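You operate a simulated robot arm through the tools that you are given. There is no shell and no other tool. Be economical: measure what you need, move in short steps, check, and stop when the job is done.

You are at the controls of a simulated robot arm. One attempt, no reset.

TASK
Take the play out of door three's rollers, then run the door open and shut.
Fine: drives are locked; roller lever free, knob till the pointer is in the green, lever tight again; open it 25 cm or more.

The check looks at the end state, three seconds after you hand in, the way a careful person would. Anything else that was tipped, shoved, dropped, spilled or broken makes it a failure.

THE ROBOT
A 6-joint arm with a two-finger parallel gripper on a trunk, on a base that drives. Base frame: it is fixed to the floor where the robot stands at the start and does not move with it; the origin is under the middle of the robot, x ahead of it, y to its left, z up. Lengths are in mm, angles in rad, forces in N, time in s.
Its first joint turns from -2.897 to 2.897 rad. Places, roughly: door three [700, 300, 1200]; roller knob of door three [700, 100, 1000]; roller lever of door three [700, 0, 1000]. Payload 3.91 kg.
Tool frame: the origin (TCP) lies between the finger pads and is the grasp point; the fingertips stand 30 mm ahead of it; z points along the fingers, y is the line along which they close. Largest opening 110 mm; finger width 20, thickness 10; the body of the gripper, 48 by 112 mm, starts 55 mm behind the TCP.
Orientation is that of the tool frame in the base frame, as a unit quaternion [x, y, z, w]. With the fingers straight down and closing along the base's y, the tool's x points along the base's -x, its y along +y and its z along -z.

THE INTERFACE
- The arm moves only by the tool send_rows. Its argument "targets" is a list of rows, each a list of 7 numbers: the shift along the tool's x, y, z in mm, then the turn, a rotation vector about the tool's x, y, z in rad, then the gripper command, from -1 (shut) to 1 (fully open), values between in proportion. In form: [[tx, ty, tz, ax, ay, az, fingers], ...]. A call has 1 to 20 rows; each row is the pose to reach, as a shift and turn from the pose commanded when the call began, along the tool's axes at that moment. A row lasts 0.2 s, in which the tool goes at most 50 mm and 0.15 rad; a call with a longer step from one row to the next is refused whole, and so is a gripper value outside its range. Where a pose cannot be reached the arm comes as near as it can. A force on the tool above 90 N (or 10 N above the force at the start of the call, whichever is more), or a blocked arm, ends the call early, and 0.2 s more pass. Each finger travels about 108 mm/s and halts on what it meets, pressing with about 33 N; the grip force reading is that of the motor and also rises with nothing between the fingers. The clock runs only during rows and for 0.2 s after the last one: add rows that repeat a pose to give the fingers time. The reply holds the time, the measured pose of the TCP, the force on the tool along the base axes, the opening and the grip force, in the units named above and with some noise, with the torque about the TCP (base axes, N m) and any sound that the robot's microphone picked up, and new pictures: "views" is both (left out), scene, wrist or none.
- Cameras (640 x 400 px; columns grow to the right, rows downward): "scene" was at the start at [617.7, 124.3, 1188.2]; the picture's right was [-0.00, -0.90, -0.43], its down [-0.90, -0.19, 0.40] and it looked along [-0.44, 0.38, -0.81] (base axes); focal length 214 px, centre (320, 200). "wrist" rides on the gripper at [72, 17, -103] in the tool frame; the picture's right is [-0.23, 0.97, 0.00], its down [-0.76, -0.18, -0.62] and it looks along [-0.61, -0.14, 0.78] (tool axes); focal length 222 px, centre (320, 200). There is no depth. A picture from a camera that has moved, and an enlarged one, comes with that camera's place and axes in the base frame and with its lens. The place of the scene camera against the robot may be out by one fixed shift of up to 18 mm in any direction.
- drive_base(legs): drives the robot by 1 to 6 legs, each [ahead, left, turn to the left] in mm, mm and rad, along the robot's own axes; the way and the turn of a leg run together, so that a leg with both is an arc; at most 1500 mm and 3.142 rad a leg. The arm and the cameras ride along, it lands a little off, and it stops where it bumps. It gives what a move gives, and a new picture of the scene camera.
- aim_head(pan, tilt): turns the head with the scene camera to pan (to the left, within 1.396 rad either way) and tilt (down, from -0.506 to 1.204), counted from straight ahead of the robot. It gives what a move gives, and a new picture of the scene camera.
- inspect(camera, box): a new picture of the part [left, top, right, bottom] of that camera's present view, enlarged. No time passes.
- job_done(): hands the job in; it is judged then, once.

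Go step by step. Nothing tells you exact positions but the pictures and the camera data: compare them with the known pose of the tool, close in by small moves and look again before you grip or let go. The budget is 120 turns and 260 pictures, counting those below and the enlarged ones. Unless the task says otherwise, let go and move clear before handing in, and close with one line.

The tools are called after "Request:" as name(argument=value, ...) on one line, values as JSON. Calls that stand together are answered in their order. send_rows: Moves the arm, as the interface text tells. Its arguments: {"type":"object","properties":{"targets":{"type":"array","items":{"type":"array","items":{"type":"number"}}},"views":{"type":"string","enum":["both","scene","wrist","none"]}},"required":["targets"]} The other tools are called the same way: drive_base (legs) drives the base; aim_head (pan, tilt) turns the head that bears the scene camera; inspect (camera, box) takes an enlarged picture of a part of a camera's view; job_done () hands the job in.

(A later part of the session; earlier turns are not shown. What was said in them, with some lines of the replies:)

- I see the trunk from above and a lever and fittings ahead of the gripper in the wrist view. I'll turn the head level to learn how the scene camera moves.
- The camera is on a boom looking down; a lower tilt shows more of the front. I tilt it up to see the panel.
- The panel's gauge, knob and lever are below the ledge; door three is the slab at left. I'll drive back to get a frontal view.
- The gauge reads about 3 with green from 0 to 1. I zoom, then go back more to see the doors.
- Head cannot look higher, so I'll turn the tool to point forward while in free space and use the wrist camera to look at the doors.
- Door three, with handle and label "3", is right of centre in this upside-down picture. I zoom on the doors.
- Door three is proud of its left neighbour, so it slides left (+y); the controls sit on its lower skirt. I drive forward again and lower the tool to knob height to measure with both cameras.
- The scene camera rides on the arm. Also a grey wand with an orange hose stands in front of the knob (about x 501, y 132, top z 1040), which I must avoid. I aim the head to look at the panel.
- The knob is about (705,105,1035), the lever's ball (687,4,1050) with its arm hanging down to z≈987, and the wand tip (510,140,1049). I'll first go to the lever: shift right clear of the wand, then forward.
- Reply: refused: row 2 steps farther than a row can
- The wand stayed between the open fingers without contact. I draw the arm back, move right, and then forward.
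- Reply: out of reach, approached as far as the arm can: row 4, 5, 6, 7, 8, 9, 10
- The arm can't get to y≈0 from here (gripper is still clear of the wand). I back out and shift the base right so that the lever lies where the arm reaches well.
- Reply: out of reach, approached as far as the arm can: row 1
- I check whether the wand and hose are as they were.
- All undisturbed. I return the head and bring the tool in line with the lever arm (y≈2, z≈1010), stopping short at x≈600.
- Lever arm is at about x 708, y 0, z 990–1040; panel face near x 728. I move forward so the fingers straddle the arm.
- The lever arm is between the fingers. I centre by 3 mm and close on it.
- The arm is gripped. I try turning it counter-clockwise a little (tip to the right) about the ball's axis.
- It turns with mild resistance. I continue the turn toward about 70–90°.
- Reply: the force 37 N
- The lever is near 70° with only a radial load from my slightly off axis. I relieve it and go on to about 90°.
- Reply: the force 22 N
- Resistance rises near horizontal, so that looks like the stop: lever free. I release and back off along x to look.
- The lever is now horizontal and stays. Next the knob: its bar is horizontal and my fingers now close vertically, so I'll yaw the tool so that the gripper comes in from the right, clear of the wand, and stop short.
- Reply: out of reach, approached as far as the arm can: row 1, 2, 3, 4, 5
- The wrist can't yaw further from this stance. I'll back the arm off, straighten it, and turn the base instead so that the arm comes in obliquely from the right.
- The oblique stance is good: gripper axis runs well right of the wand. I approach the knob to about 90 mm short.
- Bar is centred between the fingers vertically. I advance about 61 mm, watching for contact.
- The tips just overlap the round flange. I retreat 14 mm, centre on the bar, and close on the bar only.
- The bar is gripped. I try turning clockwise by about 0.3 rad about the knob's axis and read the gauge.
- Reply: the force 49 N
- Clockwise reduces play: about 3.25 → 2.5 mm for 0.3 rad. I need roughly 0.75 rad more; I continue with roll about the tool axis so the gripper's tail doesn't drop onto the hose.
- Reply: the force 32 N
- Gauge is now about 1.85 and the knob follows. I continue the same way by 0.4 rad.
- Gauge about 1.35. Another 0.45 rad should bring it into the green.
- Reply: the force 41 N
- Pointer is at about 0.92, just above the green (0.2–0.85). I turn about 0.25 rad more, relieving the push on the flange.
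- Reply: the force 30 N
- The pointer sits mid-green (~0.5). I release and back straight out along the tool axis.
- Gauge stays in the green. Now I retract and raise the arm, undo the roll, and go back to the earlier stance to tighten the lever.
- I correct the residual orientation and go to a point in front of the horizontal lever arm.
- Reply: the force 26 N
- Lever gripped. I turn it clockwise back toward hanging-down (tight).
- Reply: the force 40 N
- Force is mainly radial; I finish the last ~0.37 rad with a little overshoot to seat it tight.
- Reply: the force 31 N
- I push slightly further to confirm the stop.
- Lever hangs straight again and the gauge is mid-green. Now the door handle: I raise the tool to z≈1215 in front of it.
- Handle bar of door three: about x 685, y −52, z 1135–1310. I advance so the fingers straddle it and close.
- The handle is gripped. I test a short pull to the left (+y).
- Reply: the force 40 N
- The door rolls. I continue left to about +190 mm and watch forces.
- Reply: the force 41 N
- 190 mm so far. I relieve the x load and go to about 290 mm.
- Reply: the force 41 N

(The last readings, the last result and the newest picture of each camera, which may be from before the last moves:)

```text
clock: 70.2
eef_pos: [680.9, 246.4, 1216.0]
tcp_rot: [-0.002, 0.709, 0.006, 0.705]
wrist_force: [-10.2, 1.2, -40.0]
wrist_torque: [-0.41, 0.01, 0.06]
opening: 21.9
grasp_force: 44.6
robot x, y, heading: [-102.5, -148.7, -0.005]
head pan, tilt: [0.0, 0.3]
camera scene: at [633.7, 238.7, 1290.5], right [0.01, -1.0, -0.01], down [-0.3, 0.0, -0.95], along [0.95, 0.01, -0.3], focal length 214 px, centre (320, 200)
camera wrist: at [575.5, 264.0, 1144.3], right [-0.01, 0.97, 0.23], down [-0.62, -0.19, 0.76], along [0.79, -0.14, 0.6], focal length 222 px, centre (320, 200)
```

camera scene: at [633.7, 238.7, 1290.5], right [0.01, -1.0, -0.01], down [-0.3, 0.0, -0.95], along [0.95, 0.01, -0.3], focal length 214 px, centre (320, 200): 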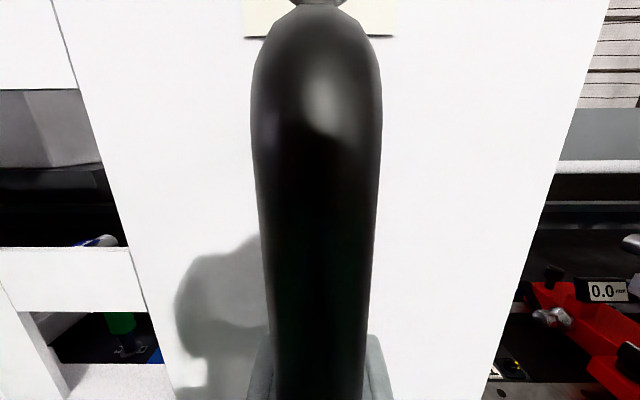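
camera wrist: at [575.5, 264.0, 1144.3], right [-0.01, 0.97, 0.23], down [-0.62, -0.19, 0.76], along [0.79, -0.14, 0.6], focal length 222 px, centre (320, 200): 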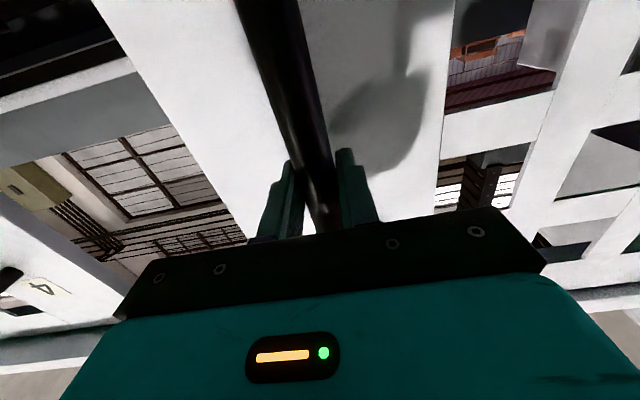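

Open by about 298 mm. Now I run it shut again the same way.

Request:
send_rows(targets=[[1, -10, 0, 0, 0, 0, -1], [1, -30, 0, 0, 0, 0, -1], [1, -50, 0, 0, 0, 0, -1], [1, -70, -1, 0, 0, 0, -1], [1, -90, -1, 0, 0, 0, -1], [1, -110, -1, 0, 0, 0, -1], [1, -130, -1, 0, 0, 0, -1], [1, -150, -1, 0, 0, 0, -1], [1, -170, -1, 0, 0, 0, -1], [1, -190, -1, 0, 0, 0, -1], [1, -210, -1, 0, 0, 0, -1], [1, -230, -1, 0, 0, 0, -1], [1, -250, -1, 0, 0, 0, -1]])

```text
clock: 73.0
eef_pos: [680.6, -6.3, 1216.9]
tcp_rot: [0.0, 0.707, 0.005, 0.707]
wrist_force: [-13.3, -4.0, 20.7]
wrist_torque: [-0.42, -0.11, -0.23]
opening: 21.9
grasp_force: 45.7
robot x, y, heading: [-99.1, -153.1, -0.008]
head pan, tilt: [0.0, 0.3]
camera scene: at [633.9, -14.2, 1290.7], right [0.01, -1.0, -0.01], down [-0.29, 0.01, -0.96], along [0.96, 0.01, -0.29], focal length 214 px, centre (320, 200)
camera wrist: at [576.7, 11.6, 1144.1], right [-0.01, 0.97, 0.23], down [-0.62, -0.19, 0.76], along [0.78, -0.14, 0.61], focal length 222 px, centre (320, 200)
```

scene: 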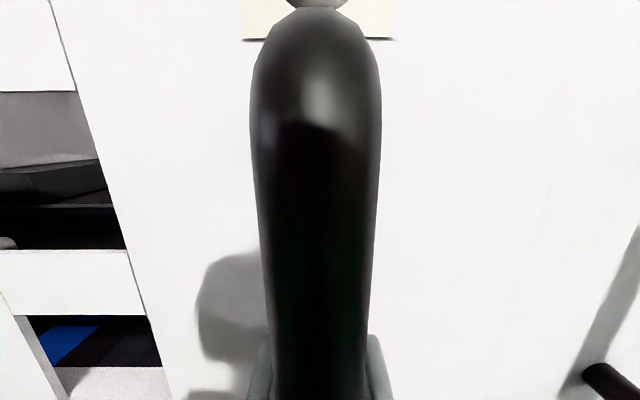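
wrist: 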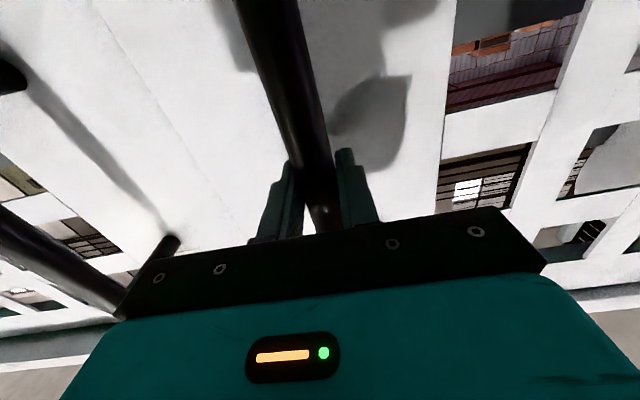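

I bring it gently the last ~47 mm until it meets its stop.

Request:
send_rows(targets=[[0, -12, 0, 0, 0, 0, -1], [0, -24, 0, 0, 0, 0, -1], [0, -34, 0, 0, 0, 0, -1], [0, -40, 0, 0, 0, 0, -1], [0, -44, 0, 0, 0, 0, -1], [0, -47, 0, 0, 0, 0, -1], [0, -49, 0, 0, 0, 0, -1], [0, -51, 0, 0, 0, 0, -1]])

```text
clock: 74.8
eef_pos: [680.5, -56.7, 1215.2]
tcp_rot: [0.001, 0.708, 0.006, 0.706]
wrist_force: [14.1, 0.5, 38.1]
wrist_torque: [-0.52, -0.3, -0.07]
opening: 21.7
grasp_force: 45.0
robot x, y, heading: [-98.9, -153.5, -0.008]
head pan, tilt: [0.0, 0.3]
camera scene: at [633.6, -65.0, 1288.5], right [0.01, -1.0, -0.01], down [-0.3, 0.0, -0.95], along [0.95, 0.01, -0.3], focal length 214 px, centre (320, 200)
camera wrist: at [575.9, -39.3, 1142.1], right [-0.01, 0.97, 0.23], down [-0.62, -0.19, 0.76], along [0.78, -0.14, 0.6], focal length 222 px, centre (320, 200)
```

scene: 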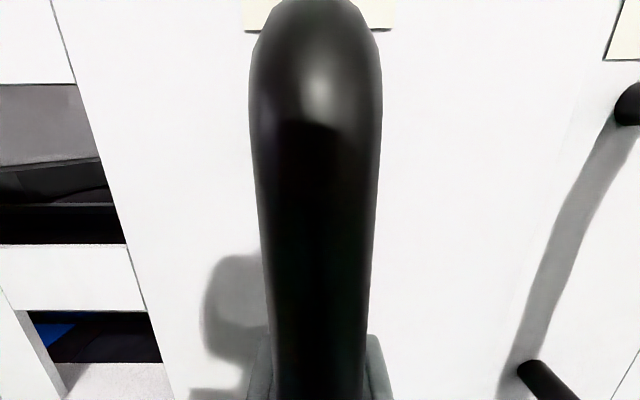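
wrist: 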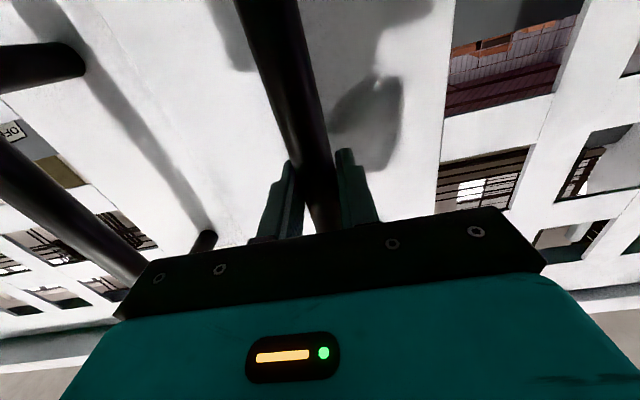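

It's back at its starting place with no stop force yet; I nudge 4 mm more to feel for the stop.

Request:
send_rows(targets=[[0, -2, 0, 0, 0, 0, -1], [0, -4, 0, 0, 0, 0, -1], [0, -4, 0, 0, 0, 0, -1]], views="scene")

```text
clock: 75.6
eef_pos: [679.8, -59.3, 1214.2]
tcp_rot: [-0.001, 0.708, 0.006, 0.706]
wrist_force: [-3.5, 2.5, 22.3]
wrist_torque: [-0.46, -0.17, 0.0]
opening: 21.8
grasp_force: 44.9
robot x, y, heading: [-104.2, -153.2, -0.003]
head pan, tilt: [0.0, 0.3]
camera scene: at [633.7, -68.0, 1288.4], right [0.01, -1.0, -0.01], down [-0.3, 0.0, -0.95], along [0.95, 0.01, -0.3], focal length 214 px, centre (320, 200)
```

scene: 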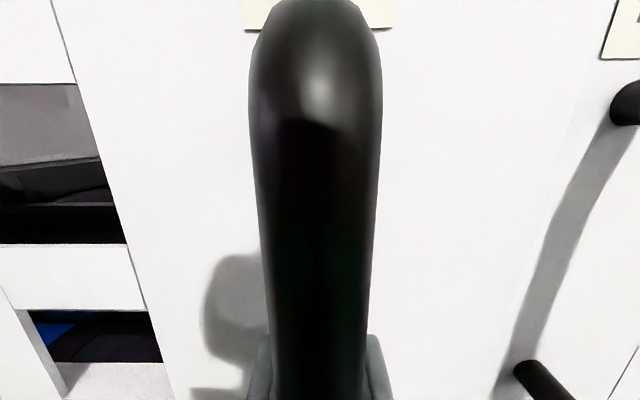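

No hard stop there. I release, back off and compare the seam with door four and the indicator lights against the first pictures.

Request:
send_rows(targets=[[0, 0, 0, 0, 0, 0, -0.5], [0, 0, 0, 0, 0, 0, 0], [0, 0, 0, 0, 0, 0, 0], [0, 0, -45, 0, 0, 0, 0], [0, 0, -90, 0, 0, 0, 0], [0, 0, -142, 0, 0, 0, 0]])

```text
refused: row 6 steps farther than a row can; nothing moved
```

Request:
send_rows(targets=[[0, 0, 0, 0, 0, 0, -0.5], [0, 0, 0, 0, 0, 0, 0], [0, 0, 0, 0, 0, 0, 0], [0, 0, -45, 0, 0, 0, 0], [0, 0, -90, 0, 0, 0, 0], [0, 0, -130, 0, 0, 0, 0], [0, 10, -142, 0, 0, 0, 0]])

```text
clock: 77.2
eef_pos: [536.4, -50.1, 1215.2]
tcp_rot: [0.0, 0.708, 0.004, 0.706]
wrist_force: [0.2, 0.3, -0.3]
wrist_torque: [-0.01, -0.02, -0.01]
opening: 55.2
grasp_force: 0.0
robot x, y, heading: [-99.7, -153.2, -0.003]
head pan, tilt: [0.0, 0.3]
camera scene: at [490.0, -58.9, 1287.8], right [0.01, -1.0, -0.01], down [-0.3, 0.0, -0.95], along [0.95, 0.01, -0.3], focal length 214 px, centre (320, 200)
camera wrist: at [432.2, -33.4, 1141.5], right [-0.01, 0.97, 0.23], down [-0.62, -0.19, 0.76], along [0.79, -0.14, 0.6], focal length 222 px, centre (320, 200)
```

scene: 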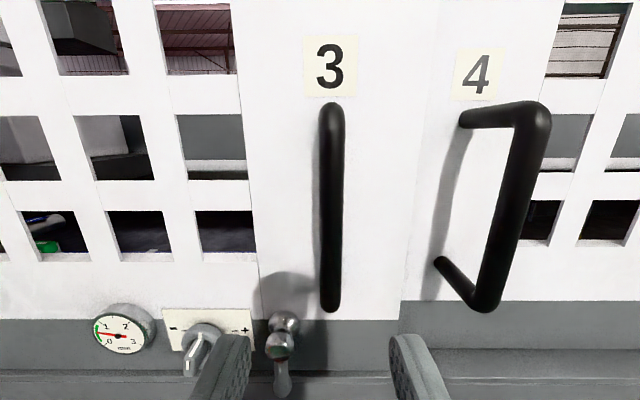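
wrist: 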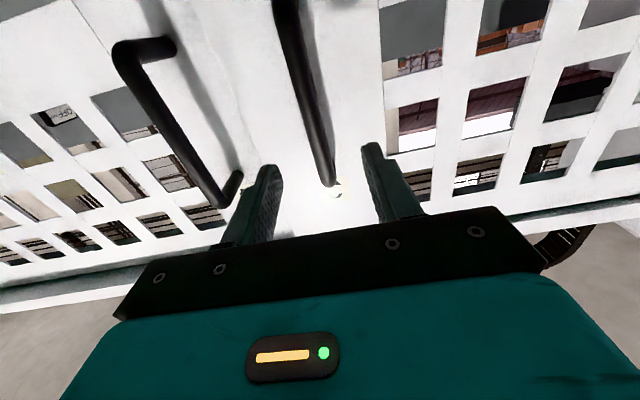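

Door three is now about 6 mm further right than before I opened it. I repeat an early viewpoint (clock 19.9) to compare with the untouched state.

Request:
send_rows(targets=[[0, -10, -40, 0, 0, 0, 0], [0, -30, -80, 0, 0, 0, 0], [20, -57, -113, 0, 0, 0, 0], [65, -57, -113, 0, 0, 0, 0], [110, -57, -113, 0, 0, 0, 0], [155, -57, -113, 0, 0, 0, 0], [200, -57, -113, 0, 0, 0, 0], [221, -57, -113, 0, 0, 0, 0]], views="none")

Request:
aim_head(pan=0, tilt=0.25)

```text
clock: 79.0
eef_pos: [424.6, -109.9, 995.2]
tcp_rot: [0.0, 0.708, 0.006, 0.706]
wrist_force: [-0.1, 0.7, 0.1]
wrist_torque: [-0.04, 0.0, -0.01]
opening: 55.0
grasp_force: 0.0
robot x, y, heading: [-99.6, -149.3, -0.005]
head pan, tilt: [0.0, 0.3]
```

```text
clock: 79.7
eef_pos: [423.5, -108.8, 995.1]
tcp_rot: [-0.001, 0.708, 0.007, 0.706]
wrist_force: [-0.6, -0.2, 0.2]
wrist_torque: [0.02, -0.03, 0.05]
opening: 54.8
grasp_force: 0.1
robot x, y, heading: [-100.7, -150.1, -0.002]
head pan, tilt: [0.0, 0.25]
camera scene: at [378.4, -117.4, 1073.8], right [0.01, -1.0, -0.01], down [-0.25, 0.0, -0.97], along [0.97, 0.01, -0.25], focal length 214 px, centre (320, 200)
```

scene: 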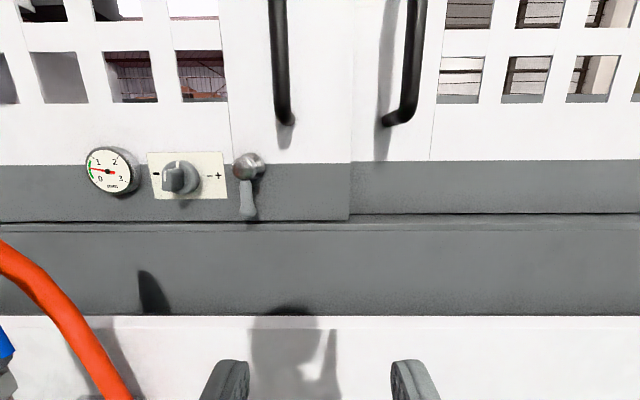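

Relative to door four, door three is back where it began (within ~2 mm); turning the lever had nudged it earlier. A last close look at gauge, lever and the wand.

Request:
inspect(camera="scene", box=[70, 130, 370, 230])

Request:
aim_head(pan=0.7, tilt=0.4)

```text
2.13 times, centred on (220, 180) of scene
camera zoom: at [378.4, -117.4, 1073.8], right [0.01, -1.0, -0.01], down [-0.25, 0.0, -0.97], along [0.97, 0.01, -0.25], focal length 458 px, centre (533, 243)
```

zoom: 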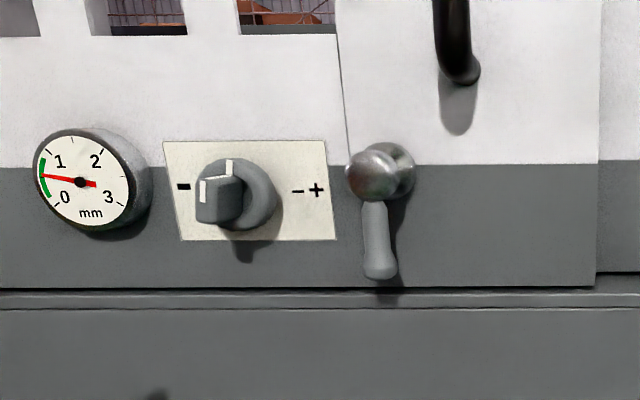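

```text
clock: 80.7
eef_pos: [424.7, -109.9, 995.6]
tcp_rot: [-0.001, 0.708, 0.006, 0.706]
wrist_force: [-0.5, 0.3, 0.3]
wrist_torque: [-0.03, -0.02, 0.01]
opening: 54.8
grasp_force: 0.1
robot x, y, heading: [-100.1, -150.8, -0.005]
head pan, tilt: [0.7, 0.4]
camera scene: at [355.4, -57.9, 1060.4], right [0.65, -0.76, -0.01], down [-0.3, -0.25, -0.92], along [0.7, 0.6, -0.39], focal length 214 px, centre (320, 200)
```

scene: 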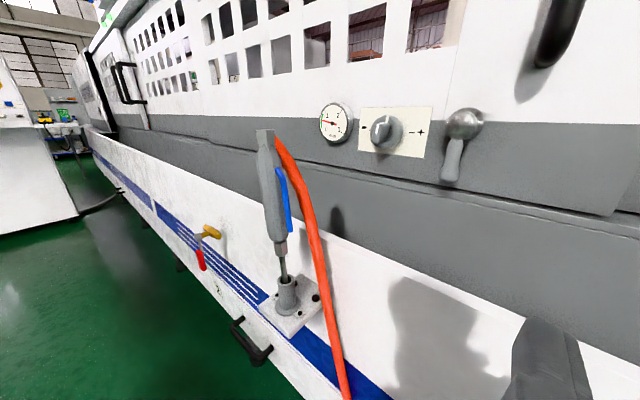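

The wand's top looks slightly further left than before. I check it closely.

Request:
inspect(camera="scene", box=[200, 110, 400, 350])

Request:
aim_head(pan=0, tilt=0.4)

```text
1.67 times, centred on (300, 230) of scene
camera zoom: at [355.4, -57.9, 1060.4], right [0.65, -0.76, -0.01], down [-0.3, -0.25, -0.92], along [0.7, 0.6, -0.39], focal length 358 px, centre (353, 150)
```

zoom: 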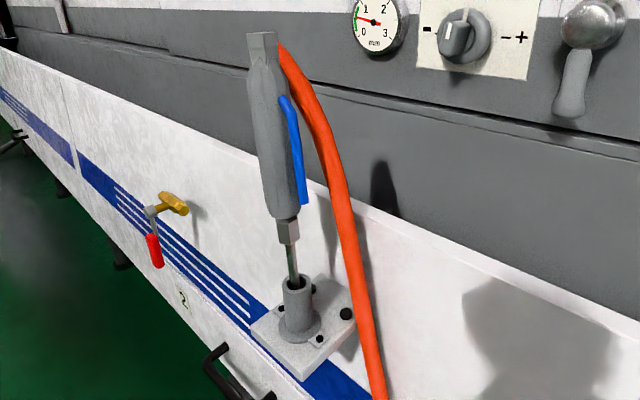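

```text
clock: 81.8
eef_pos: [424.5, -109.0, 995.3]
tcp_rot: [-0.001, 0.708, 0.005, 0.706]
wrist_force: [-0.6, 0.4, 0.2]
wrist_torque: [-0.03, 0.02, -0.01]
opening: 55.0
grasp_force: 0.0
robot x, y, heading: [-95.9, -150.5, -0.003]
head pan, tilt: [0.0, 0.4]
camera scene: at [377.7, -117.2, 1059.9], right [0.01, -1.0, -0.01], down [-0.39, 0.0, -0.92], along [0.92, 0.01, -0.39], focal length 214 px, centre (320, 200)
```

scene: 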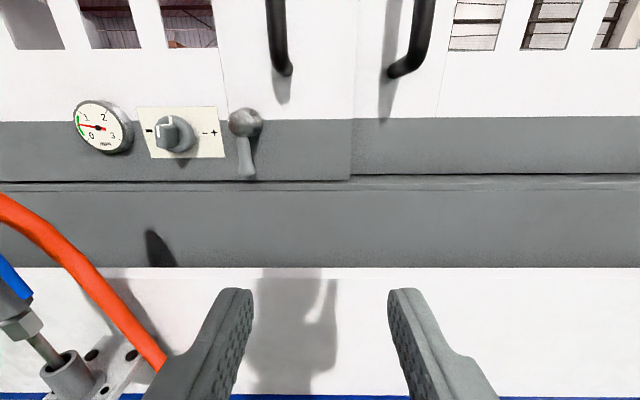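

Door three's rollers are adjusted: the gauge sits mid-green, the lever is tight again, and the door was run about 30 cm open and back to where it started. The wand beside it is still upright in its socket, though its tip leans roughly 9 mm further left than before; I may have brushed it. I've let go and moved clear, so I'm handing in.

Request:
job_done()

```text
The job is handed in.
```

I took the play out of door three's rollers: the gauge went from about 3.2 mm to about 0.5 mm, mid-green. The lever is tight again, and I ran the door about 30 cm open and then shut. I never felt a closing stop, so "shut" means back within about 2 mm of where it started. The wand in front of the knob now leans about 9 mm further left at its tip; I may have brushed it, but it is still in its socket.
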